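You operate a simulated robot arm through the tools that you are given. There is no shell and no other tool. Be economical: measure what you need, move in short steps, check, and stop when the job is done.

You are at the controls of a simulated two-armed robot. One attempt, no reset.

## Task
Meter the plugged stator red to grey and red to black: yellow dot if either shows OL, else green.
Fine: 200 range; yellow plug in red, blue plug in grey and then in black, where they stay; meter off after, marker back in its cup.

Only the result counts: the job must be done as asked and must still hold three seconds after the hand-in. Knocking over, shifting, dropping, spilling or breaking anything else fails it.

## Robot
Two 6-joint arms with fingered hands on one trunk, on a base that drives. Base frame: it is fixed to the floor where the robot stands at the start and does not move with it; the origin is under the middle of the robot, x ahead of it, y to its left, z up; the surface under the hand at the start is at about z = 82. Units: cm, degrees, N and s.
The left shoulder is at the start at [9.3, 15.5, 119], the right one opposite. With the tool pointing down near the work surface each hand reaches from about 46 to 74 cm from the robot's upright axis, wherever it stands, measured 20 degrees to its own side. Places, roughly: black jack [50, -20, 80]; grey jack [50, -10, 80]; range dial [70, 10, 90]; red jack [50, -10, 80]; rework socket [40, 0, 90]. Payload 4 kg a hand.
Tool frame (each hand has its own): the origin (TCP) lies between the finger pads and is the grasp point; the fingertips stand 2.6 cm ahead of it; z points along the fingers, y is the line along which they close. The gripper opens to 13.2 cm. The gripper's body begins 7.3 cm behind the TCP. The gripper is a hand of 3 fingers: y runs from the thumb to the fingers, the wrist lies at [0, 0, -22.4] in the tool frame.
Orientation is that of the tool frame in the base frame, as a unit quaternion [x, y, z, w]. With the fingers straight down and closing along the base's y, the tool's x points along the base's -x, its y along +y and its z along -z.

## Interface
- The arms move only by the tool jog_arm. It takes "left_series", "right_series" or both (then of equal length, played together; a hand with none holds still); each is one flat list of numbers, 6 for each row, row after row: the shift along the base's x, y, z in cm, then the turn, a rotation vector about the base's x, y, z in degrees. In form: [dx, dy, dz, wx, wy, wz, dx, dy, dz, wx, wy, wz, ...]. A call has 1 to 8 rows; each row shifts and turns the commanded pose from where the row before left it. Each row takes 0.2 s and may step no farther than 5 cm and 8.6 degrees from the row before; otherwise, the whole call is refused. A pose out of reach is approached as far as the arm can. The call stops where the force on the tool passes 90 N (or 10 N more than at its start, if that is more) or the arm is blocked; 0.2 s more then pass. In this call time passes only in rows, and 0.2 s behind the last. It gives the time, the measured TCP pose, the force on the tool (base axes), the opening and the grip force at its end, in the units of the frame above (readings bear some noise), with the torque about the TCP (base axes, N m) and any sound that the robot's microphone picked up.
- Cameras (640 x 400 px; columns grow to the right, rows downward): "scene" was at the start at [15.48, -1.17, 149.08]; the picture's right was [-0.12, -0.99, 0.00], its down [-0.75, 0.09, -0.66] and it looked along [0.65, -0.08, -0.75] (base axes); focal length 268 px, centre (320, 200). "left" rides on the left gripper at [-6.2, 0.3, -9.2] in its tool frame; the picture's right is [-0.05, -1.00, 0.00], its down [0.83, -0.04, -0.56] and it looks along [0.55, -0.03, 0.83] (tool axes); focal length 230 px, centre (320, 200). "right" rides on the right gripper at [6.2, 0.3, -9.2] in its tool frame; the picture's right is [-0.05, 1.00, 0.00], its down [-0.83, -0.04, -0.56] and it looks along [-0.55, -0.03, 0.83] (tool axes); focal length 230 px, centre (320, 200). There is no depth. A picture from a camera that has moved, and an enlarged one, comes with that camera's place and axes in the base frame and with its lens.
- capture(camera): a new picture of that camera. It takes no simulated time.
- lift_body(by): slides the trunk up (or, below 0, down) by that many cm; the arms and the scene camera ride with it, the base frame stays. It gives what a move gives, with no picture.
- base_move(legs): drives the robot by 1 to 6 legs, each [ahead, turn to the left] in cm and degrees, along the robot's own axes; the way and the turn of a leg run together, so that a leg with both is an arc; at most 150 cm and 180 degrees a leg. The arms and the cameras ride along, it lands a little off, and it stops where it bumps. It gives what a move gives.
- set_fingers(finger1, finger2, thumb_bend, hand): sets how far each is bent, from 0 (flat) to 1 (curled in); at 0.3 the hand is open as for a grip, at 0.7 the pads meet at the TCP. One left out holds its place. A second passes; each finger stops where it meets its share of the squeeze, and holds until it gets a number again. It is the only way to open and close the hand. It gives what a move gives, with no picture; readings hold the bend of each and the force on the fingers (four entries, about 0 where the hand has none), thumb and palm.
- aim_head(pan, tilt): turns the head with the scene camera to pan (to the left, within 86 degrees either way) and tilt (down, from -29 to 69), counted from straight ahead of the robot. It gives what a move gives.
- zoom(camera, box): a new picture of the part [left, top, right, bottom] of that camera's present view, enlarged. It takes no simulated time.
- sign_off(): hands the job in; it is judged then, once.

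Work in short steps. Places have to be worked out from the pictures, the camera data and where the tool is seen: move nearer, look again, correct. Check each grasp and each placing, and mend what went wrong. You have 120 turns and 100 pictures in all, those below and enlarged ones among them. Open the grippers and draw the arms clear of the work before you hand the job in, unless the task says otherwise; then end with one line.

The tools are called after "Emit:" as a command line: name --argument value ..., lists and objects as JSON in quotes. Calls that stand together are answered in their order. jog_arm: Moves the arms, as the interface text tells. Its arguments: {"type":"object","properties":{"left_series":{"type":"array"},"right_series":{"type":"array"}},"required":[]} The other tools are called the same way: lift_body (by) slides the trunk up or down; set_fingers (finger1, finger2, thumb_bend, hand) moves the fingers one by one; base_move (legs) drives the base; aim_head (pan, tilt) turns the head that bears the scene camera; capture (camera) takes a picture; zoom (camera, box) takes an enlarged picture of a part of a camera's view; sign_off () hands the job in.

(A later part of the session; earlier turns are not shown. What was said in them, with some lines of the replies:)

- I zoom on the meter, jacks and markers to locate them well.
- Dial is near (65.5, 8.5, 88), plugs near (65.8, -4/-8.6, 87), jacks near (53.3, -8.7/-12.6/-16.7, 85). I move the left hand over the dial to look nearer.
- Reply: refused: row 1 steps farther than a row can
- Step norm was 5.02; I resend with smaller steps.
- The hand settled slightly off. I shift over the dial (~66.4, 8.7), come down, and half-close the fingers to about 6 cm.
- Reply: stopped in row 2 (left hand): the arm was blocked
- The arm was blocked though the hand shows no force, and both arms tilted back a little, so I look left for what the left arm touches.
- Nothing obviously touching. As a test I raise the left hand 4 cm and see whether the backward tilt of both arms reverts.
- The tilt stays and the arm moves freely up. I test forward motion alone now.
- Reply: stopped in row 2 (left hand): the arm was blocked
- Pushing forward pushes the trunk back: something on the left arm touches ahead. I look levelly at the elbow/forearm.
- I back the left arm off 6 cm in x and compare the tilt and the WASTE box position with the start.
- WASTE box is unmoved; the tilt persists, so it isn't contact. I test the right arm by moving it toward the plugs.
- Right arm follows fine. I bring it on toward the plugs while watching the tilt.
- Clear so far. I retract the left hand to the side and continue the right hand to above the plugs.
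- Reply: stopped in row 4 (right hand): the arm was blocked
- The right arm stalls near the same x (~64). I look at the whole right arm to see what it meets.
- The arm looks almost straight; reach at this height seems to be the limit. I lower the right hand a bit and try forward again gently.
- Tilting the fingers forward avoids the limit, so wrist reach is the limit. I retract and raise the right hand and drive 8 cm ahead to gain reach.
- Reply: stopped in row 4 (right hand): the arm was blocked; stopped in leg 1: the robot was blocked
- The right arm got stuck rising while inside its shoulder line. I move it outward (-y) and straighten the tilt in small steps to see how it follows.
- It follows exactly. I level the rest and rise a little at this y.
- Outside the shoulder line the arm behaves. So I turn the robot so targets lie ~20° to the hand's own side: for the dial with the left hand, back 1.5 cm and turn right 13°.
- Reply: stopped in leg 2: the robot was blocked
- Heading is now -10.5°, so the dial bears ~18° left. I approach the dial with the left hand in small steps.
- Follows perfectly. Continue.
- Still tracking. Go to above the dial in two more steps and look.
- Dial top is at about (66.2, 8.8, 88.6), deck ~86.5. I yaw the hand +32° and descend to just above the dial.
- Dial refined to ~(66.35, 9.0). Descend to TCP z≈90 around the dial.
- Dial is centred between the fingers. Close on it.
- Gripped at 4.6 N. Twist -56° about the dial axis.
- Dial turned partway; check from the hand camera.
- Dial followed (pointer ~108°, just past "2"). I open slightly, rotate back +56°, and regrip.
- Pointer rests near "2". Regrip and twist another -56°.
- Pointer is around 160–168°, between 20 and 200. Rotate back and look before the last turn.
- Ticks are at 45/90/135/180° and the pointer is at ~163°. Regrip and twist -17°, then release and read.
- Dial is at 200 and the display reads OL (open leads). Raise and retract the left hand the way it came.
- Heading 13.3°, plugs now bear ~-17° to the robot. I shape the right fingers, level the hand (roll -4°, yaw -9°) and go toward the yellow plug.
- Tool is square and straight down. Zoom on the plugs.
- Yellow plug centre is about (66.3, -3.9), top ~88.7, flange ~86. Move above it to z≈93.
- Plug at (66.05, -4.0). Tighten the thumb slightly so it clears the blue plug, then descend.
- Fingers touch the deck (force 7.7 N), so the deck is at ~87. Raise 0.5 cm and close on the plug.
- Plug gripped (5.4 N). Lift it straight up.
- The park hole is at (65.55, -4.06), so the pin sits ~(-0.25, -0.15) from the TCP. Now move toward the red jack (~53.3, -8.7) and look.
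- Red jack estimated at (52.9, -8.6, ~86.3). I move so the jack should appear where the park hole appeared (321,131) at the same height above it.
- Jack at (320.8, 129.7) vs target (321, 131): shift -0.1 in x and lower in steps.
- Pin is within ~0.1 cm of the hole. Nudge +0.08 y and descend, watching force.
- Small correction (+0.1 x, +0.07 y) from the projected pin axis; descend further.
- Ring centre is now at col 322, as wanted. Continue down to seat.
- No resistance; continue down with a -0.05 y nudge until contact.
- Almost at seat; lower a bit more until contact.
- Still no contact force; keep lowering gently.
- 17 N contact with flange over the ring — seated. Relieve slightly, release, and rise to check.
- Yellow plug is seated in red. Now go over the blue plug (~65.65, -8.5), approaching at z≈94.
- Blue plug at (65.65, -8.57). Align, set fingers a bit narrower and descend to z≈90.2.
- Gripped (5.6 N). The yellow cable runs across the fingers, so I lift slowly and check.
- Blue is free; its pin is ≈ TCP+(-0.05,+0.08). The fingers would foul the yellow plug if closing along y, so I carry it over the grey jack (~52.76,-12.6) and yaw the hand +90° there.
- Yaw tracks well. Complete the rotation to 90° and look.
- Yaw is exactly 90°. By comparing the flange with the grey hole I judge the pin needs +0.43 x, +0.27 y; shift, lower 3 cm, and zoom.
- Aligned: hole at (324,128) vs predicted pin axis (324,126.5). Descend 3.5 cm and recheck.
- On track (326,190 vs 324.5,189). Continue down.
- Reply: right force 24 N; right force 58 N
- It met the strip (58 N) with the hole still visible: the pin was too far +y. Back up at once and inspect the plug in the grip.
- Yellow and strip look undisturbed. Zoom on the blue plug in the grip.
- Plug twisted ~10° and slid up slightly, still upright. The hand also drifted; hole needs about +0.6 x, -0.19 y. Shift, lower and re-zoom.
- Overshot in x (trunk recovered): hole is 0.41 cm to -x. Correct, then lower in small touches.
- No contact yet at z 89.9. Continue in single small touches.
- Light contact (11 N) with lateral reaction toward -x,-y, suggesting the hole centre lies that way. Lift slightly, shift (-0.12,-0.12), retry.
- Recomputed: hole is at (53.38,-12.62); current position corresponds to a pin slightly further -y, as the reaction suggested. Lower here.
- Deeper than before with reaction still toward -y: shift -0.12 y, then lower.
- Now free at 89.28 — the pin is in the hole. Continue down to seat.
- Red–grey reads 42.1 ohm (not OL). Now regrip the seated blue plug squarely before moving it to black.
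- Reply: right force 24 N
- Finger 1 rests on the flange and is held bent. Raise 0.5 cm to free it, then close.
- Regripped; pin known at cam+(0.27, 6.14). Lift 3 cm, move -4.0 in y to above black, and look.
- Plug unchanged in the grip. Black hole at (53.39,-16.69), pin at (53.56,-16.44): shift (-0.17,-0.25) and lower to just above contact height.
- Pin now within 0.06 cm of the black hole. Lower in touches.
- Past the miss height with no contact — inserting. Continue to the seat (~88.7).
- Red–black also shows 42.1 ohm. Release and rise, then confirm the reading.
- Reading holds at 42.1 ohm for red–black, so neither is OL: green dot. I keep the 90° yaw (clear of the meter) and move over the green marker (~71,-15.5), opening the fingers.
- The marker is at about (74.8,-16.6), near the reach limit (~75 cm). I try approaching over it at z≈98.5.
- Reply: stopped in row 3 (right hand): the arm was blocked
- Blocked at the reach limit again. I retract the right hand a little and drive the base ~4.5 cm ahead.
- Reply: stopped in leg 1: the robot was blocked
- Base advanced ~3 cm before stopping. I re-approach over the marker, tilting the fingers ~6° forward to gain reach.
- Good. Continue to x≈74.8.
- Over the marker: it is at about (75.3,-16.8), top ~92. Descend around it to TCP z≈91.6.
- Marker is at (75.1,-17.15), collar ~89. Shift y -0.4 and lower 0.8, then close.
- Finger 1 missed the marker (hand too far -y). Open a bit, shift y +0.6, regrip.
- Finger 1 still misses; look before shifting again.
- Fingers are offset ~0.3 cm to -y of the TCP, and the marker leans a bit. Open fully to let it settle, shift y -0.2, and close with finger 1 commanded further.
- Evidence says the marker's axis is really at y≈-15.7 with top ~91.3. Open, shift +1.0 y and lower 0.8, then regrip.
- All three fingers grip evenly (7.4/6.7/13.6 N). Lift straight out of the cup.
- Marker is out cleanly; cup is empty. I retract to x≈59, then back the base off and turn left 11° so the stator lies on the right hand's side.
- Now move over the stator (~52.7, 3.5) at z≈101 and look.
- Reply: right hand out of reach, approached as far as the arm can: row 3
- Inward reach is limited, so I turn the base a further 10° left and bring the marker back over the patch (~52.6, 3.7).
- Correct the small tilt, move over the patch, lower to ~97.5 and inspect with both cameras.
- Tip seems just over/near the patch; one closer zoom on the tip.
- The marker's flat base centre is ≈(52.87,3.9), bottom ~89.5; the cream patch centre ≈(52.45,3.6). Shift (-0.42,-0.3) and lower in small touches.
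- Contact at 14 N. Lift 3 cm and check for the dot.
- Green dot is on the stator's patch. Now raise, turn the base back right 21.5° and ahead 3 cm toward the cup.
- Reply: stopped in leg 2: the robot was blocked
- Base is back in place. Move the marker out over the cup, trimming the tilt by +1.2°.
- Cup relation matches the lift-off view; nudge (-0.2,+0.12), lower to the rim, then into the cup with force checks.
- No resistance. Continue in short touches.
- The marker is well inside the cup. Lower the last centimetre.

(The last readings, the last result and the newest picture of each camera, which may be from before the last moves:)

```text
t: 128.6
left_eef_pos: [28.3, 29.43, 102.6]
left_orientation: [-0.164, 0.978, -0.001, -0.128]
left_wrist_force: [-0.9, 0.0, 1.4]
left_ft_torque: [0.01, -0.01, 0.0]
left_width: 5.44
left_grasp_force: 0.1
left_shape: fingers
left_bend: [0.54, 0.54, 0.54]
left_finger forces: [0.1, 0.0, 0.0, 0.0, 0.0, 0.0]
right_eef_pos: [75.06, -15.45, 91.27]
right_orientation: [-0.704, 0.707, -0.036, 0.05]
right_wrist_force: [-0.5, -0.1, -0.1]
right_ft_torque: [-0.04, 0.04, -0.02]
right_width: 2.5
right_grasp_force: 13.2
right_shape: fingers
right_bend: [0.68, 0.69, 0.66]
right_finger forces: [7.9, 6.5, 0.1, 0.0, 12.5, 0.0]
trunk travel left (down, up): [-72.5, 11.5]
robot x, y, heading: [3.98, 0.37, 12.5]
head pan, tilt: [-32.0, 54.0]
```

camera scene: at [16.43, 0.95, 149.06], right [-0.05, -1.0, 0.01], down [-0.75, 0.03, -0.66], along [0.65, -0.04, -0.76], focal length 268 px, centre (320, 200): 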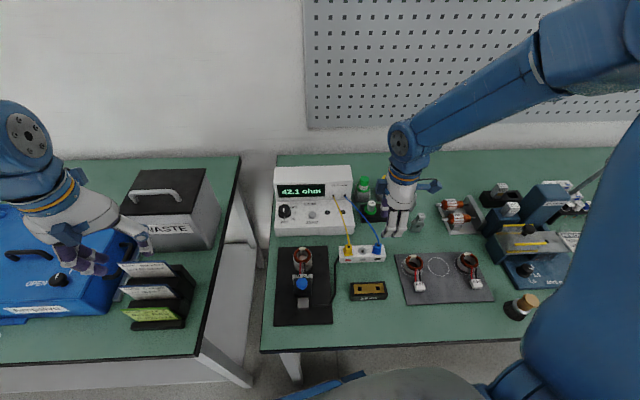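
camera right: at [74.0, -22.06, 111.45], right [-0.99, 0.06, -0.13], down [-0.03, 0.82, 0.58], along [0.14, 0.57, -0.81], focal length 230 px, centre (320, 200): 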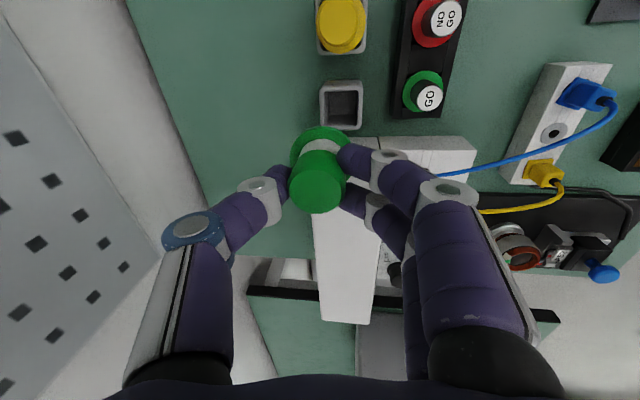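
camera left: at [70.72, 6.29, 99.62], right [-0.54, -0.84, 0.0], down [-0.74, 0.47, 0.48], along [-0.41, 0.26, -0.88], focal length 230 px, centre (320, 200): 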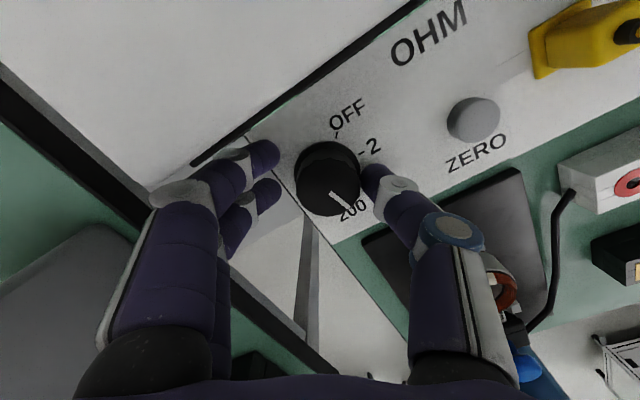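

At the original grip height. A last 0.2 cm, release, rise and retract.

Emit:
jog_arm --right_series '[0, 0, -0.2, 0, 0, 0]'

Emit:
set_fingers --hand "right" --finger1 0.5 --finger2 0.5 --thumb_bend 0.5

Emit:
jog_arm --right_series '[0, 0, 1, 0, 0, 0, 0, 0, 2, 0, 0, 0, 0, 0, 3, 0, 0, 0, 0, 0, 3, 0, 0, 0, 0, 0, 2, 0, 0, 0, -4, 0, 0, 0, 0, 0, -4, 0, 0, 0, 0, 0, -4, 0, 0, 0, 0, 0]'

Emit:
zoom --camera "scene" --box '[260, 90, 460, 215]'

```text
t: 128.9
left_eef_pos: [28.28, 29.45, 102.67]
left_orientation: [-0.163, 0.978, -0.001, -0.128]
left_wrist_force: [0.1, 0.4, -0.8]
left_ft_torque: [0.02, 0.02, 0.02]
left_width: 5.43
left_grasp_force: 0.1
left_shape: fingers
left_bend: [0.54, 0.54, 0.54]
left_finger forces: [0.1, 0.0, 0.0, 0.0, 0.0, 0.0]
right_eef_pos: [75.04, -15.54, 91.24]
right_orientation: [-0.705, 0.707, -0.036, 0.051]
right_wrist_force: [1.2, -1.2, 3.7]
right_ft_torque: [-0.03, 0.03, -0.04]
right_width: 2.5
right_grasp_force: 14.7
right_shape: fingers
right_bend: [0.69, 0.69, 0.66]
right_finger forces: [8.8, 6.6, 0.1, 0.0, 14.3, 0.1]
trunk travel left (down, up): [-72.5, 11.5]
robot x, y, heading: [4.07, 0.4, 12.2]
head pan, tilt: [-32.0, 54.0]
```

```text
t: 129.9
left_eef_pos: [28.37, 29.42, 102.73]
left_orientation: [-0.163, 0.978, -0.001, -0.128]
left_wrist_force: [0.0, 0.1, 0.0]
left_ft_torque: [-0.02, -0.01, -0.01]
left_width: 5.45
left_grasp_force: 0.0
left_shape: fingers
left_bend: [0.54, 0.54, 0.54]
left_finger forces: [0.0, 0.1, 0.1, 0.1, 0.1, 0.1]
right_eef_pos: [74.98, -15.47, 91.07]
right_orientation: [-0.704, 0.708, -0.036, 0.051]
right_wrist_force: [0.9, 0.0, -0.8]
right_ft_torque: [0.0, -0.01, 0.01]
right_width: 6.71
right_grasp_force: 0.1
right_shape: fingers
right_bend: [0.5, 0.5, 0.5]
right_finger forces: [0.1, 0.0, 0.1, 0.1, 0.0, 0.0]
trunk travel left (down, up): [-72.5, 11.5]
robot x, y, heading: [4.06, 0.44, 12.2]
head pan, tilt: [-32.0, 54.0]
```

```text
t: 131.8
left_eef_pos: [28.2, 29.43, 102.72]
left_orientation: [-0.164, 0.978, -0.002, -0.127]
left_wrist_force: [-0.2, 0.4, 0.0]
left_ft_torque: [-0.01, -0.04, 0.01]
left_width: 5.41
left_grasp_force: 0.1
left_shape: fingers
left_bend: [0.54, 0.54, 0.54]
left_finger forces: [0.1, 0.0, 0.0, 0.0, 0.0, 0.0]
right_eef_pos: [62.88, -15.61, 102.02]
right_orientation: [-0.705, 0.706, -0.036, 0.052]
right_wrist_force: [0.1, -0.1, 0.5]
right_ft_torque: [0.0, 0.01, 0.02]
right_width: 6.75
right_grasp_force: 0.0
right_shape: fingers
right_bend: [0.5, 0.5, 0.5]
right_finger forces: [0.0, 0.1, 0.0, 0.0, 0.0, 0.0]
trunk travel left (down, up): [-72.5, 11.5]
robot x, y, heading: [3.83, 0.7, 12.3]
head pan, tilt: [-32.0, 54.0]
```

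```text
3.20 times, centred on (360, 152) of scene
camera zoom: at [18.19, -0.62, 148.3], right [-0.34, -0.94, 0.01], down [-0.77, 0.27, -0.58], along [0.54, -0.2, -0.82], focal length 856 px, centre (192, 352)
```

zoom: 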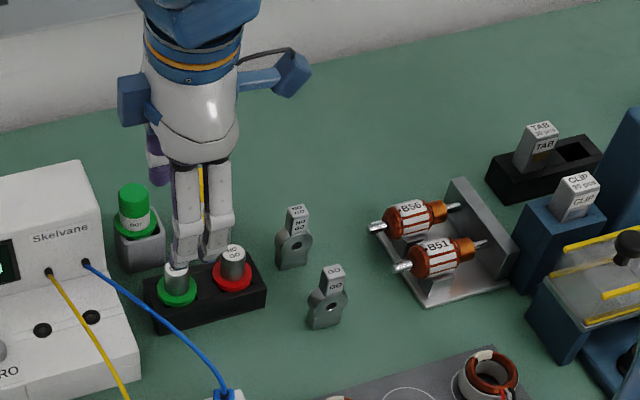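

Green marker stands back in its cup. Now for the meter: retract the right hand high, back the base off and turn right 23° so the left hand can reach the dial.

Emit:
jog_arm --right_series '[-3.5, 0, 1, 0, 0, 0, -3.5, 0, 1, 0, 0, 0, -3.5, 0, 1, 0, 0, 0, -3, 0, 1, 0, 0, 0]'

Emit:
base_move --legs '[[-2.5, 0], [0, -23]]'

Emit:
jog_arm --left_series '[0, 0, 1, 0, 0, 0, 0, 0, 1, 0, 0, 0, 0, 0, 1, 0, 0, 0]'

```text
t: 132.8
left_eef_pos: [28.3, 29.51, 102.67]
left_orientation: [-0.164, 0.978, -0.002, -0.127]
left_wrist_force: [0.0, -0.2, 0.4]
left_ft_torque: [-0.02, 0.0, 0.02]
left_width: 5.44
left_grasp_force: 0.0
left_shape: fingers
left_bend: [0.54, 0.54, 0.54]
left_finger forces: [0.1, 0.0, 0.0, 0.1, 0.1, 0.0]
right_eef_pos: [49.51, -15.46, 104.74]
right_orientation: [-0.705, 0.707, -0.027, 0.037]
right_wrist_force: [-0.1, 0.0, 0.0]
right_ft_torque: [-0.02, 0.02, -0.02]
right_width: 6.71
right_grasp_force: 0.0
right_shape: fingers
right_bend: [0.5, 0.5, 0.5]
right_finger forces: [0.0, 0.0, 0.0, 0.1, 0.0, 0.1]
right hand out of reach, approached as far as the arm can: row 4
trunk travel left (down, up): [-72.5, 11.5]
robot x, y, heading: [4.04, 0.11, 12.4]
head pan, tilt: [-32.0, 54.0]
```

```text
t: 134.8
left_eef_pos: [36.95, 17.04, 103.39]
left_orientation: [0.034, 0.994, 0.019, -0.101]
left_wrist_force: [0.3, -0.1, 0.3]
left_ft_torque: [-0.02, 0.05, -0.03]
left_width: 5.45
left_grasp_force: 0.0
left_shape: fingers
left_bend: [0.54, 0.54, 0.54]
left_finger forces: [0.0, 0.0, 0.0, 0.0, 0.0, 0.0]
right_eef_pos: [37.95, -32.32, 105.56]
right_orientation: [-0.55, 0.833, -0.044, 0.039]
right_wrist_force: [1.1, 0.3, -1.2]
right_ft_torque: [0.03, 0.05, 0.01]
right_width: 6.74
right_grasp_force: 0.0
right_shape: fingers
right_bend: [0.5, 0.5, 0.5]
right_finger forces: [0.0, 0.0, 0.0, 0.0, 0.0, 0.1]
trunk travel left (down, up): [-72.5, 11.5]
robot x, y, heading: [1.14, -0.04, -10.4]
head pan, tilt: [-32.0, 54.0]
```

```text
t: 135.6
left_eef_pos: [37.76, 16.76, 104.91]
left_orientation: [0.033, 0.994, 0.022, -0.098]
left_wrist_force: [-0.4, 0.0, 0.3]
left_ft_torque: [0.03, 0.0, 0.0]
left_width: 5.44
left_grasp_force: 0.1
left_shape: fingers
left_bend: [0.54, 0.54, 0.54]
left_finger forces: [0.0, 0.1, 0.1, 0.0, 0.0, 0.0]
left hand out of reach, approached as far as the arm can: row 1, 2, 3
right_eef_pos: [37.45, -32.58, 105.61]
right_orientation: [-0.55, 0.833, -0.045, 0.042]
right_wrist_force: [-0.3, 0.0, -0.2]
right_ft_torque: [0.02, 0.0, 0.0]
right_width: 6.74
right_grasp_force: 0.1
right_shape: fingers
right_bend: [0.5, 0.5, 0.5]
right_finger forces: [0.0, 0.0, 0.0, 0.0, 0.0, 0.1]
trunk travel left (down, up): [-72.5, 11.5]
robot x, y, heading: [1.12, 0.13, -10.1]
head pan, tilt: [-32.0, 54.0]
```

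Left hand is back near the side. Move it outward toward the dial while levelling it (pitch -16°, roll -3°).

Emit:
jog_arm --left_series '[4, -1, 0.3, -0.6, -3.2, 0, 4, -1, 0.3, -0.6, -3.2, 0, 4, -1, 0.3, -0.6, -3.2, 0, 4, -1, 0, -0.6, -3.2, 0, 4, -1.2, 0, -0.5, -3.2, 0, 0, 0, 0, 0, 0, 0]'

Emit:
jog_arm --left_series '[0, 0, 0, 0, 0, 0]'

```text
t: 137.0
left_eef_pos: [57.76, 11.42, 105.99]
left_orientation: [0.033, 0.999, 0.0, 0.044]
left_wrist_force: [0.0, 0.2, 0.4]
left_ft_torque: [0.0, -0.01, 0.0]
left_width: 5.45
left_grasp_force: 0.0
left_shape: fingers
left_bend: [0.54, 0.54, 0.54]
left_finger forces: [0.0, 0.0, 0.1, 0.0, 0.1, 0.0]
right_eef_pos: [37.37, -32.39, 105.64]
right_orientation: [-0.551, 0.833, -0.045, 0.042]
right_wrist_force: [-0.2, 0.2, -0.5]
right_ft_torque: [0.03, -0.04, -0.01]
right_width: 6.76
right_grasp_force: 0.1
right_shape: fingers
right_bend: [0.5, 0.5, 0.5]
right_finger forces: [0.0, 0.0, 0.0, 0.0, 0.0, 0.0]
trunk travel left (down, up): [-72.5, 11.5]
robot x, y, heading: [0.97, 0.33, -10.3]
head pan, tilt: [-32.0, 54.0]
```

```text
t: 137.4
left_eef_pos: [57.86, 11.33, 105.9]
left_orientation: [0.032, 0.999, -0.001, 0.043]
left_wrist_force: [-0.1, -0.9, 0.2]
left_ft_torque: [0.0, 0.0, -0.02]
left_width: 5.44
left_grasp_force: 0.2
left_shape: fingers
left_bend: [0.54, 0.54, 0.54]
left_finger forces: [0.1, 0.1, 0.1, 0.0, 0.1, 0.1]
right_eef_pos: [37.43, -32.54, 105.68]
right_orientation: [-0.55, 0.833, -0.045, 0.042]
right_wrist_force: [-0.4, -0.1, -0.4]
right_ft_torque: [-0.02, -0.03, -0.01]
right_width: 6.76
right_grasp_force: 0.1
right_shape: fingers
right_bend: [0.5, 0.5, 0.5]
right_finger forces: [0.1, 0.0, 0.1, 0.0, 0.0, 0.0]
trunk travel left (down, up): [-72.5, 11.5]
robot x, y, heading: [0.96, 0.4, -10.1]
head pan, tilt: [-32.0, 54.0]
```

Hand levelled as before. Move above the dial at yaw -36° with fingers at 0.55, and check once.

Emit:
set_fingers --hand "left" --finger1 0.55 --finger2 0.55 --thumb_bend 0.55

Emit:
jog_arm --left_series '[2.1, -0.5, -2.2, 0, 0, -8, 2.1, -0.5, -2.2, 0, 0, -8, 2.1, -0.5, -2.2, 0, 0, -8, 2.05, -0.5, -2.2, 0, 0, -8, 0, 0, -1.5, 0, 0, 0, 0, 0, 0, 0, 0, 0]'

Emit:
zoom --camera "left" --box '[200, 70, 440, 220]'

```text
t: 138.4
left_eef_pos: [57.94, 11.44, 105.94]
left_orientation: [0.032, 0.999, 0.0, 0.042]
left_wrist_force: [1.0, 0.1, 0.0]
left_ft_torque: [0.03, 0.0, -0.01]
left_width: 5.21
left_grasp_force: 0.0
left_shape: fingers
left_bend: [0.55, 0.55, 0.55]
left_finger forces: [0.0, 0.0, 0.1, 0.1, 0.1, 0.1]
right_eef_pos: [37.64, -32.54, 105.64]
right_orientation: [-0.55, 0.833, -0.044, 0.041]
right_wrist_force: [-0.5, -0.6, -0.2]
right_ft_torque: [0.01, -0.02, 0.0]
right_width: 6.73
right_grasp_force: 0.0
right_shape: fingers
right_bend: [0.5, 0.5, 0.5]
right_finger forces: [0.0, 0.0, 0.0, 0.0, 0.0, 0.0]
trunk travel left (down, up): [-72.5, 11.5]
robot x, y, heading: [1.15, 0.3, -10.1]
head pan, tilt: [-32.0, 54.0]
```

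```text
t: 139.8
left_eef_pos: [66.2, 9.39, 95.68]
left_orientation: [0.306, 0.951, -0.012, 0.041]
left_wrist_force: [0.2, -0.3, -0.2]
left_ft_torque: [0.0, -0.01, -0.04]
left_width: 5.16
left_grasp_force: 0.1
left_shape: fingers
left_bend: [0.55, 0.55, 0.55]
left_finger forces: [0.0, 0.1, 0.1, 0.1, 0.0, 0.0]
right_eef_pos: [37.4, -32.6, 105.65]
right_orientation: [-0.55, 0.833, -0.045, 0.042]
right_wrist_force: [0.0, 0.0, 0.0]
right_ft_torque: [0.0, -0.02, -0.02]
right_width: 6.74
right_grasp_force: 0.0
right_shape: fingers
right_bend: [0.5, 0.5, 0.5]
right_finger forces: [0.1, 0.0, 0.1, 0.0, 0.0, 0.0]
trunk travel left (down, up): [-72.5, 11.5]
robot x, y, heading: [1.22, -0.13, -10.3]
head pan, tilt: [-32.0, 54.0]
```

```text
2.67 times, centred on (320, 145) of left
camera zoom: at [70.76, 6.45, 105.32], right [-0.54, -0.84, 0.0], down [-0.74, 0.48, 0.48], along [-0.41, 0.26, -0.88], focal length 614 px, centre (320, 347)
```

zoom: 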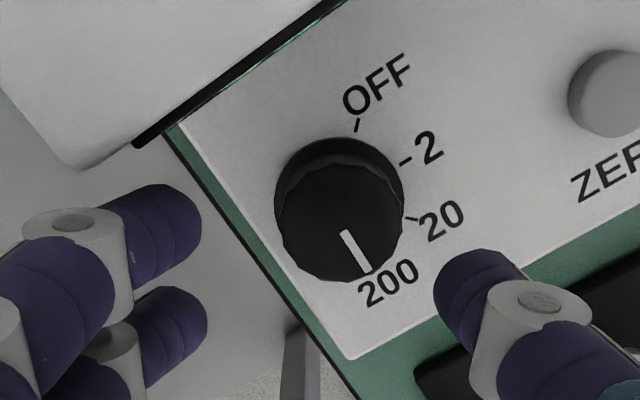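

Dial is located as before; shift y -0.15, descend to z≈89.95, grip and twist +56°.

Emit:
jog_arm --left_series '[-0.04, -0.15, -2, 0, 0, 0, 0, 0, -2, 0, 0, 0, 0, 0, -1, 0, 0, 0, 0, 0, -0.7, 0, 0, 0]'

Emit:
set_fingers --hand "left" --finger1 0.65 --finger2 0.65 --thumb_bend 0.65

Emit:
jog_arm --left_series '[-0.01, -0.05, 0, 0, 0, 8, -0.01, -0.05, 0, 0, 0, 8, -0.01, -0.05, 0, 0, 0, 8, -0.01, -0.05, 0, 0, 0, 8, -0.01, -0.05, 0, 0, 0, 8, -0.01, -0.05, 0, 0, 0, 8, -0.01, -0.05, 0, 0, 0, 8]'

Emit:
set_fingers --hand "left" --finger1 0.56 --finger2 0.56 --thumb_bend 0.56

```text
t: 140.8
left_eef_pos: [66.24, 9.23, 89.82]
left_orientation: [0.307, 0.951, -0.013, 0.041]
left_wrist_force: [0.4, -0.5, -0.6]
left_ft_torque: [-0.01, 0.03, 0.0]
left_width: 5.18
left_grasp_force: 0.1
left_shape: fingers
left_bend: [0.55, 0.55, 0.55]
left_finger forces: [0.0, 0.1, 0.0, 0.0, 0.0, 0.1]
right_eef_pos: [37.61, -32.5, 105.54]
right_orientation: [-0.55, 0.833, -0.044, 0.042]
right_wrist_force: [1.0, -0.6, 0.3]
right_ft_torque: [-0.01, 0.01, -0.02]
right_width: 6.7
right_grasp_force: 0.0
right_shape: fingers
right_bend: [0.5, 0.5, 0.5]
right_finger forces: [0.1, 0.0, 0.1, 0.0, 0.1, 0.0]
trunk travel left (down, up): [-72.5, 11.5]
robot x, y, heading: [1.27, -0.28, -10.3]
head pan, tilt: [-32.0, 54.0]
```

```text
t: 141.8
left_eef_pos: [66.23, 9.2, 90.07]
left_orientation: [0.306, 0.951, -0.013, 0.041]
left_wrist_force: [-3.6, -5.1, -2.2]
left_ft_torque: [-0.12, 0.07, -0.03]
left_width: 3.03
left_grasp_force: 4.7
left_shape: fingers
left_bend: [0.65, 0.64, 0.61]
left_finger forces: [0.1, 0.8, 0.1, 0.0, 7.9, 0.0]
right_eef_pos: [37.52, -32.58, 105.56]
right_orientation: [-0.55, 0.833, -0.045, 0.042]
right_wrist_force: [0.4, -0.3, -0.3]
right_ft_torque: [0.03, 0.01, 0.02]
right_width: 6.74
right_grasp_force: 0.0
right_shape: fingers
right_bend: [0.5, 0.5, 0.5]
right_finger forces: [0.0, 0.1, 0.1, 0.0, 0.1, 0.0]
trunk travel left (down, up): [-72.5, 11.5]
robot x, y, heading: [2.04, 0.12, -10.2]
head pan, tilt: [-32.0, 54.0]
```

```text
t: 143.4
left_eef_pos: [66.24, 8.9, 89.98]
left_orientation: [-0.178, 0.983, 0.008, 0.043]
left_wrist_force: [-1.8, 0.1, 1.2]
left_ft_torque: [0.02, 0.03, -0.06]
left_width: 2.67
left_grasp_force: 5.0
left_shape: fingers
left_bend: [0.64, 0.62, 0.63]
left_finger forces: [1.3, 4.5, 0.1, 0.0, 3.8, 0.0]
right_eef_pos: [37.52, -32.54, 105.72]
right_orientation: [-0.55, 0.833, -0.046, 0.042]
right_wrist_force: [-0.5, 0.0, 0.3]
right_ft_torque: [0.0, -0.02, -0.01]
right_width: 6.75
right_grasp_force: 0.0
right_shape: fingers
right_bend: [0.5, 0.5, 0.5]
right_finger forces: [0.0, 0.0, 0.0, 0.1, 0.0, 0.1]
trunk travel left (down, up): [-72.5, 11.5]
robot x, y, heading: [1.16, 0.29, -10.3]
head pan, tilt: [-32.0, 54.0]
```

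```text
t: 144.4
left_eef_pos: [66.22, 8.92, 89.86]
left_orientation: [-0.176, 0.983, 0.008, 0.042]
left_wrist_force: [0.9, -0.8, 1.7]
left_ft_torque: [0.1, 0.01, -0.02]
left_width: 4.73
left_grasp_force: 1.4
left_shape: fingers
left_bend: [0.56, 0.56, 0.56]
left_finger forces: [0.0, 2.3, 0.0, 0.1, 0.0, 0.0]
right_eef_pos: [37.6, -32.4, 105.6]
right_orientation: [-0.55, 0.833, -0.044, 0.042]
right_wrist_force: [0.7, -0.6, -0.2]
right_ft_torque: [-0.03, -0.03, -0.01]
right_width: 6.74
right_grasp_force: 0.0
right_shape: fingers
right_bend: [0.5, 0.5, 0.5]
right_finger forces: [0.1, 0.1, 0.0, 0.0, 0.1, 0.0]
trunk travel left (down, up): [-72.5, 11.5]
robot x, y, heading: [1.26, 0.0, -10.4]
head pan, tilt: [-32.0, 54.0]
```

First +56° done. Raise 0.1, rotate back -56°, regrip and twist +56° again, then look.

Emit:
jog_arm --left_series '[-0.007, 0.027, 0.1, 0, 0, -8, -0.007, 0.027, 0, 0, 0, -8, -0.007, 0.027, 0, 0, 0, -8, -0.007, 0.027, 0, 0, 0, -8, -0.007, 0.027, 0, 0, 0, -8, -0.007, 0.027, 0, 0, 0, -8, -0.007, 0.027, 0, 0, 0, -8]'

Emit:
set_fingers --hand "left" --finger1 0.65 --finger2 0.65 --thumb_bend 0.65

Emit:
jog_arm --left_series '[0.007, -0.027, 0, 0, 0, 8, 0.007, -0.027, 0, 0, 0, 8, 0.007, -0.027, 0, 0, 0, 8, 0.007, -0.027, 0, 0, 0, 8, 0.007, -0.027, 0, 0, 0, 8, 0.007, -0.027, 0, 0, 0, 8, 0.007, -0.027, 0, 0, 0, 8]'

Emit:
set_fingers --hand "left" --finger1 0.56 --finger2 0.56 --thumb_bend 0.56

Emit:
zoom --camera "left" --box '[240, 110, 400, 210]'

```text
t: 146.0
left_eef_pos: [66.2, 9.09, 89.99]
left_orientation: [0.308, 0.951, -0.012, 0.041]
left_wrist_force: [-0.3, 0.7, -1.4]
left_ft_torque: [-0.04, -0.01, -0.06]
left_width: 4.73
left_grasp_force: 0.1
left_shape: fingers
left_bend: [0.56, 0.56, 0.56]
left_finger forces: [0.0, 0.0, 0.0, 0.0, 0.0, 0.1]
right_eef_pos: [37.56, -32.46, 105.6]
right_orientation: [-0.55, 0.833, -0.045, 0.042]
right_wrist_force: [0.0, 0.0, -0.5]
right_ft_torque: [0.03, -0.02, 0.02]
right_width: 6.74
right_grasp_force: 0.1
right_shape: fingers
right_bend: [0.5, 0.5, 0.5]
right_finger forces: [0.0, 0.0, 0.1, 0.0, 0.0, 0.1]
trunk travel left (down, up): [-72.5, 11.5]
robot x, y, heading: [1.13, 0.13, -10.2]
head pan, tilt: [-32.0, 54.0]
```

```text
t: 147.0
left_eef_pos: [66.15, 9.11, 89.86]
left_orientation: [0.307, 0.951, -0.013, 0.04]
left_wrist_force: [-3.8, -4.6, -2.8]
left_ft_torque: [-0.08, 0.05, 0.02]
left_width: 3.01
left_grasp_force: 3.9
left_shape: fingers
left_bend: [0.64, 0.63, 0.62]
left_finger forces: [0.5, 1.3, 0.1, 0.0, 7.0, 0.0]
right_eef_pos: [37.47, -32.55, 105.57]
right_orientation: [-0.55, 0.833, -0.044, 0.042]
right_wrist_force: [-0.6, 0.2, 0.0]
right_ft_torque: [0.0, -0.02, -0.01]
right_width: 6.74
right_grasp_force: 0.0
right_shape: fingers
right_bend: [0.5, 0.5, 0.5]
right_finger forces: [0.0, 0.1, 0.0, 0.0, 0.1, 0.0]
trunk travel left (down, up): [-72.5, 11.5]
robot x, y, heading: [1.32, 0.28, -10.2]
head pan, tilt: [-32.0, 54.0]
```

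```text
t: 148.6
left_eef_pos: [66.23, 8.93, 89.92]
left_orientation: [-0.177, 0.983, 0.009, 0.043]
left_wrist_force: [-1.8, -0.3, 1.1]
left_ft_torque: [0.0, 0.09, -0.03]
left_width: 2.69
left_grasp_force: 4.7
left_shape: fingers
left_bend: [0.64, 0.61, 0.63]
left_finger forces: [1.3, 4.1, 0.0, 0.0, 3.8, 0.1]
right_eef_pos: [37.49, -32.5, 105.57]
right_orientation: [-0.55, 0.833, -0.044, 0.042]
right_wrist_force: [-0.7, -0.5, -0.7]
right_ft_torque: [-0.01, 0.03, 0.04]
right_width: 6.77
right_grasp_force: 0.1
right_shape: fingers
right_bend: [0.5, 0.5, 0.5]
right_finger forces: [0.0, 0.0, 0.0, 0.0, 0.0, 0.1]
trunk travel left (down, up): [-72.5, 11.5]
robot x, y, heading: [1.06, 0.28, -10.1]
head pan, tilt: [-32.0, 54.0]
```

```text
t: 149.6
left_eef_pos: [66.17, 8.96, 89.94]
left_orientation: [-0.177, 0.983, 0.007, 0.042]
left_wrist_force: [0.7, -0.1, -0.5]
left_ft_torque: [-0.02, -0.01, 0.01]
left_width: 4.71
left_grasp_force: 0.0
left_shape: fingers
left_bend: [0.56, 0.56, 0.56]
left_finger forces: [0.0, 0.0, 0.0, 0.0, 0.1, 0.0]
right_eef_pos: [37.54, -32.4, 105.67]
right_orientation: [-0.55, 0.833, -0.044, 0.041]
right_wrist_force: [-0.5, 0.1, 0.2]
right_ft_torque: [-0.02, -0.01, 0.03]
right_width: 6.75
right_grasp_force: 0.0
right_shape: fingers
right_bend: [0.5, 0.5, 0.5]
right_finger forces: [0.0, 0.1, 0.0, 0.0, 0.1, 0.0]
trunk travel left (down, up): [-72.5, 11.5]
robot x, y, heading: [1.13, 0.29, -10.0]
head pan, tilt: [-32.0, 54.0]
```

```text
4.00 times, centred on (320, 160) of left
camera zoom: at [71.14, 10.98, 99.63], right [0.39, -0.92, 0.0], down [-0.81, -0.34, 0.48], along [-0.44, -0.19, -0.88], focal length 920 px, centre (320, 360)
```

zoom: 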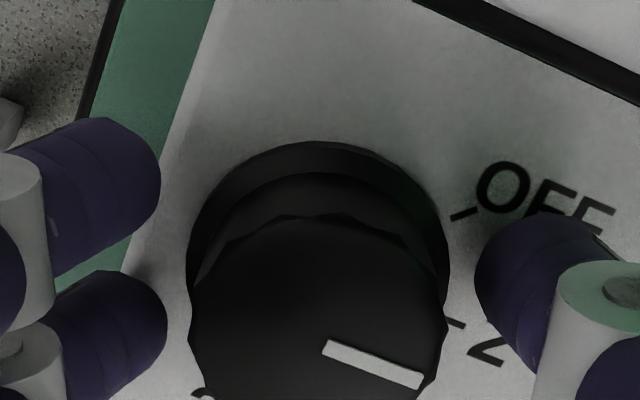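

Pointer is now at ~88° ("2"); each cycle nets ~46°. One more cycle with 53° for the last ~43°, then rise, retract and read the display.

Emit:
jog_arm --left_series '[-0.007, 0.027, 0, 0, 0, -7.6, -0.007, 0.027, 0, 0, 0, -7.6, -0.007, 0.027, 0, 0, 0, -7.6, -0.007, 0.027, 0, 0, 0, -7.6, -0.007, 0.027, 0, 0, 0, -7.6, -0.007, 0.027, 0, 0, 0, -7.6, -0.007, 0.027, 0, 0, 0, -7.6]'

Emit:
set_fingers --hand "left" --finger1 0.65 --finger2 0.65 --thumb_bend 0.65

Emit:
jog_arm --left_series '[0.007, -0.027, 0, 0, 0, 7.6, 0.007, -0.027, 0, 0, 0, 7.6, 0.007, -0.027, 0, 0, 0, 7.6, 0.007, -0.027, 0, 0, 0, 7.6, 0.007, -0.027, 0, 0, 0, 7.6, 0.007, -0.027, 0, 0, 0, 7.6, 0.007, -0.027, 0, 0, 0, 7.6]'

Emit:
set_fingers --hand "left" --finger1 0.54 --finger2 0.54 --thumb_bend 0.54

Emit:
aim_head --pan 15 --tilt 48

```text
t: 151.2
left_eef_pos: [66.06, 9.3, 90.01]
left_orientation: [0.285, 0.958, -0.011, 0.041]
left_wrist_force: [0.6, 0.1, -0.4]
left_ft_torque: [-0.01, 0.01, -0.01]
left_width: 4.73
left_grasp_force: 0.1
left_shape: fingers
left_bend: [0.56, 0.56, 0.56]
left_finger forces: [0.0, 0.1, 0.1, 0.1, 0.0, 0.1]
right_eef_pos: [37.61, -32.45, 105.62]
right_orientation: [-0.55, 0.833, -0.045, 0.042]
right_wrist_force: [0.5, 0.4, -0.5]
right_ft_torque: [-0.01, 0.0, -0.01]
right_width: 6.73
right_grasp_force: 0.1
right_shape: fingers
right_bend: [0.5, 0.5, 0.5]
right_finger forces: [0.0, 0.0, 0.0, 0.1, 0.0, 0.0]
trunk travel left (down, up): [-72.5, 11.5]
robot x, y, heading: [1.45, 0.32, -10.1]
head pan, tilt: [-32.0, 54.0]
```

```text
t: 152.2
left_eef_pos: [65.97, 9.06, 90.01]
left_orientation: [0.284, 0.958, -0.011, 0.04]
left_wrist_force: [-3.0, -3.6, -2.6]
left_ft_torque: [-0.03, 0.07, 0.01]
left_width: 3.01
left_grasp_force: 3.9
left_shape: fingers
left_bend: [0.64, 0.63, 0.62]
left_finger forces: [0.7, 1.3, 0.0, 0.1, 6.8, 0.0]
right_eef_pos: [37.56, -32.6, 105.68]
right_orientation: [-0.551, 0.832, -0.045, 0.042]
right_wrist_force: [0.4, 0.6, 0.6]
right_ft_torque: [-0.02, 0.02, 0.0]
right_width: 6.76
right_grasp_force: 0.1
right_shape: fingers
right_bend: [0.5, 0.5, 0.5]
right_finger forces: [0.1, 0.1, 0.0, 0.0, 0.0, 0.1]
trunk travel left (down, up): [-72.5, 11.5]
robot x, y, heading: [1.02, 0.18, -10.0]
head pan, tilt: [-32.0, 54.0]
```

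```text
t: 153.8
left_eef_pos: [66.31, 9.0, 89.95]
left_orientation: [-0.177, 0.983, 0.008, 0.042]
left_wrist_force: [0.0, -0.4, 0.7]
left_ft_torque: [0.01, 0.04, -0.04]
left_width: 2.66
left_grasp_force: 5.0
left_shape: fingers
left_bend: [0.64, 0.62, 0.63]
left_finger forces: [1.4, 4.0, 0.1, 0.0, 3.9, 0.0]
right_eef_pos: [37.45, -32.47, 105.47]
right_orientation: [-0.55, 0.833, -0.044, 0.043]
right_wrist_force: [-0.1, -0.4, -0.1]
right_ft_torque: [0.03, -0.03, 0.03]
right_width: 6.73
right_grasp_force: 0.1
right_shape: fingers
right_bend: [0.5, 0.5, 0.5]
right_finger forces: [0.0, 0.0, 0.1, 0.1, 0.0, 0.0]
trunk travel left (down, up): [-72.5, 11.5]
robot x, y, heading: [1.41, 0.09, -10.3]
head pan, tilt: [-32.0, 54.0]
```

```text
t: 154.8
left_eef_pos: [66.23, 8.98, 89.8]
left_orientation: [-0.176, 0.984, 0.008, 0.042]
left_wrist_force: [-0.6, -0.4, 0.4]
left_ft_torque: [-0.02, -0.04, 0.0]
left_width: 5.39
left_grasp_force: 0.0
left_shape: fingers
left_bend: [0.54, 0.54, 0.54]
left_finger forces: [0.1, 0.0, 0.0, 0.0, 0.0, 0.0]
right_eef_pos: [37.71, -32.45, 105.73]
right_orientation: [-0.551, 0.832, -0.044, 0.042]
right_wrist_force: [-0.3, 0.1, 0.3]
right_ft_torque: [0.0, 0.02, -0.01]
right_width: 6.73
right_grasp_force: 0.1
right_shape: fingers
right_bend: [0.5, 0.5, 0.5]
right_finger forces: [0.0, 0.0, 0.0, 0.1, 0.0, 0.0]
trunk travel left (down, up): [-72.5, 11.5]
robot x, y, heading: [1.49, 0.29, -10.4]
head pan, tilt: [-32.0, 54.0]
```

```text
t: 156.0
left_eef_pos: [66.22, 8.94, 89.91]
left_orientation: [-0.176, 0.983, 0.009, 0.041]
left_wrist_force: [-0.6, 0.7, 1.0]
left_ft_torque: [-0.01, 0.0, 0.02]
left_width: 5.38
left_grasp_force: 0.0
left_shape: fingers
left_bend: [0.54, 0.54, 0.54]
left_finger forces: [0.0, 0.0, 0.0, 0.0, 0.0, 0.0]
right_eef_pos: [37.6, -32.41, 105.6]
right_orientation: [-0.551, 0.833, -0.044, 0.042]
right_wrist_force: [0.6, 0.0, 0.0]
right_ft_torque: [-0.02, 0.03, -0.02]
right_width: 6.72
right_grasp_force: 0.0
right_shape: fingers
right_bend: [0.5, 0.5, 0.5]
right_finger forces: [0.0, 0.0, 0.0, 0.1, 0.0, 0.1]
trunk travel left (down, up): [-72.5, 11.5]
robot x, y, heading: [1.32, -0.03, -10.0]
head pan, tilt: [15.0, 48.0]
```

Use the last picture with the hand still in place so I can correct if needed.

Emit:
zoom --camera "scene" --box '[272, 160, 368, 220]'

```text
6.67 times, centred on (320, 190) of scene
camera zoom: at [14.17, -0.34, 149.28], right [0.08, -1.0, 0.0], down [-0.74, -0.06, -0.67], along [0.67, 0.06, -0.74], focal length 1783 px, centre (320, 267)
```

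zoom: 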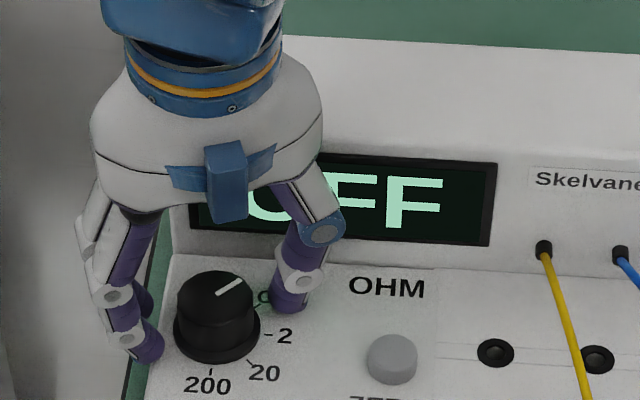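

The meter reads OFF. Now raise and retract the left hand clear and open both hands.

Emit:
jog_arm --left_series '[0, 0, 2, 0, 0, 0, 0, 0, 4, 0, 0, 0, 0, 0, 4, 0, 0, 0, -2, 0.5, 3, 0, 0, 0, -3, 1, 2, 0, 0, 0, -3, 1, 2, 0, 0, 0, -3, 1, 1, 0, 0, 0, -3, 1, 1, 0, 0, 0]'

Emit:
set_fingers --hand "left" --finger1 0.3 --finger2 0.3 --thumb_bend 0.3

Emit:
set_fingers --hand "right" --finger1 0.3 --finger2 0.3 --thumb_bend 0.3

```text
t: 157.8
left_eef_pos: [52.09, 13.6, 109.23]
left_orientation: [-0.177, 0.983, 0.009, 0.042]
left_wrist_force: [-0.3, -0.9, 0.0]
left_ft_torque: [0.03, -0.02, 0.03]
left_width: 5.4
left_grasp_force: 0.1
left_shape: fingers
left_bend: [0.54, 0.54, 0.54]
left_finger forces: [0.0, 0.0, 0.0, 0.1, 0.0, 0.0]
right_eef_pos: [37.42, -32.33, 105.74]
right_orientation: [-0.55, 0.833, -0.045, 0.042]
right_wrist_force: [-0.5, -0.1, 0.1]
right_ft_torque: [0.01, -0.01, -0.01]
right_width: 6.73
right_grasp_force: 0.1
right_shape: fingers
right_bend: [0.5, 0.5, 0.5]
right_finger forces: [0.0, 0.0, 0.0, 0.1, 0.0, 0.0]
trunk travel left (down, up): [-72.5, 11.5]
robot x, y, heading: [1.42, 0.26, -10.1]
head pan, tilt: [15.0, 48.0]
```

```text
t: 158.8
left_eef_pos: [52.18, 13.48, 108.99]
left_orientation: [-0.176, 0.983, 0.009, 0.043]
left_wrist_force: [-0.7, -0.2, 0.6]
left_ft_torque: [-0.01, -0.02, 0.01]
left_width: 13.4
left_grasp_force: 0.2
left_shape: fingers
left_bend: [0.3, 0.3, 0.3]
left_finger forces: [0.1, 0.1, 0.0, 0.0, 0.1, 0.1]
right_eef_pos: [37.5, -32.61, 105.65]
right_orientation: [-0.55, 0.833, -0.045, 0.042]
right_wrist_force: [0.1, -0.5, -0.2]
right_ft_torque: [-0.03, -0.02, 0.02]
right_width: 6.75
right_grasp_force: 0.0
right_shape: fingers
right_bend: [0.5, 0.5, 0.5]
right_finger forces: [0.0, 0.1, 0.1, 0.1, 0.0, 0.1]
trunk travel left (down, up): [-72.5, 11.5]
robot x, y, heading: [1.16, 0.02, -10.2]
head pan, tilt: [15.0, 48.0]
```

```text
t: 159.8
left_eef_pos: [52.25, 13.52, 109.14]
left_orientation: [-0.176, 0.983, 0.009, 0.041]
left_wrist_force: [0.2, 1.2, 0.0]
left_ft_torque: [0.0, 0.02, 0.01]
left_width: 13.39
left_grasp_force: 0.0
left_shape: fingers
left_bend: [0.3, 0.3, 0.3]
left_finger forces: [0.0, 0.0, 0.1, 0.1, 0.0, 0.0]
right_eef_pos: [37.6, -32.38, 105.59]
right_orientation: [-0.55, 0.833, -0.044, 0.042]
right_wrist_force: [0.0, 0.0, -0.5]
right_ft_torque: [0.01, -0.05, 0.01]
right_width: 13.39
right_grasp_force: 0.1
right_shape: fingers
right_bend: [0.3, 0.3, 0.3]
right_finger forces: [0.0, 0.1, 0.1, 0.0, 0.0, 0.1]
trunk travel left (down, up): [-72.5, 11.5]
robot x, y, heading: [1.35, -0.04, -10.4]
head pan, tilt: [15.0, 48.0]
```

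Both hands are open and clear; everything asked is in place, so I hand in.

Emit:
sign_off

```text
The job is handed in.
```

I metered stator A53 on the 200 range: red to grey and red to black both read 42.1 ohm with no OL, so I put a green dot on its patch. The yellow plug is in red and the blue plug in black, the meter is off, and the green marker is back in its cup.
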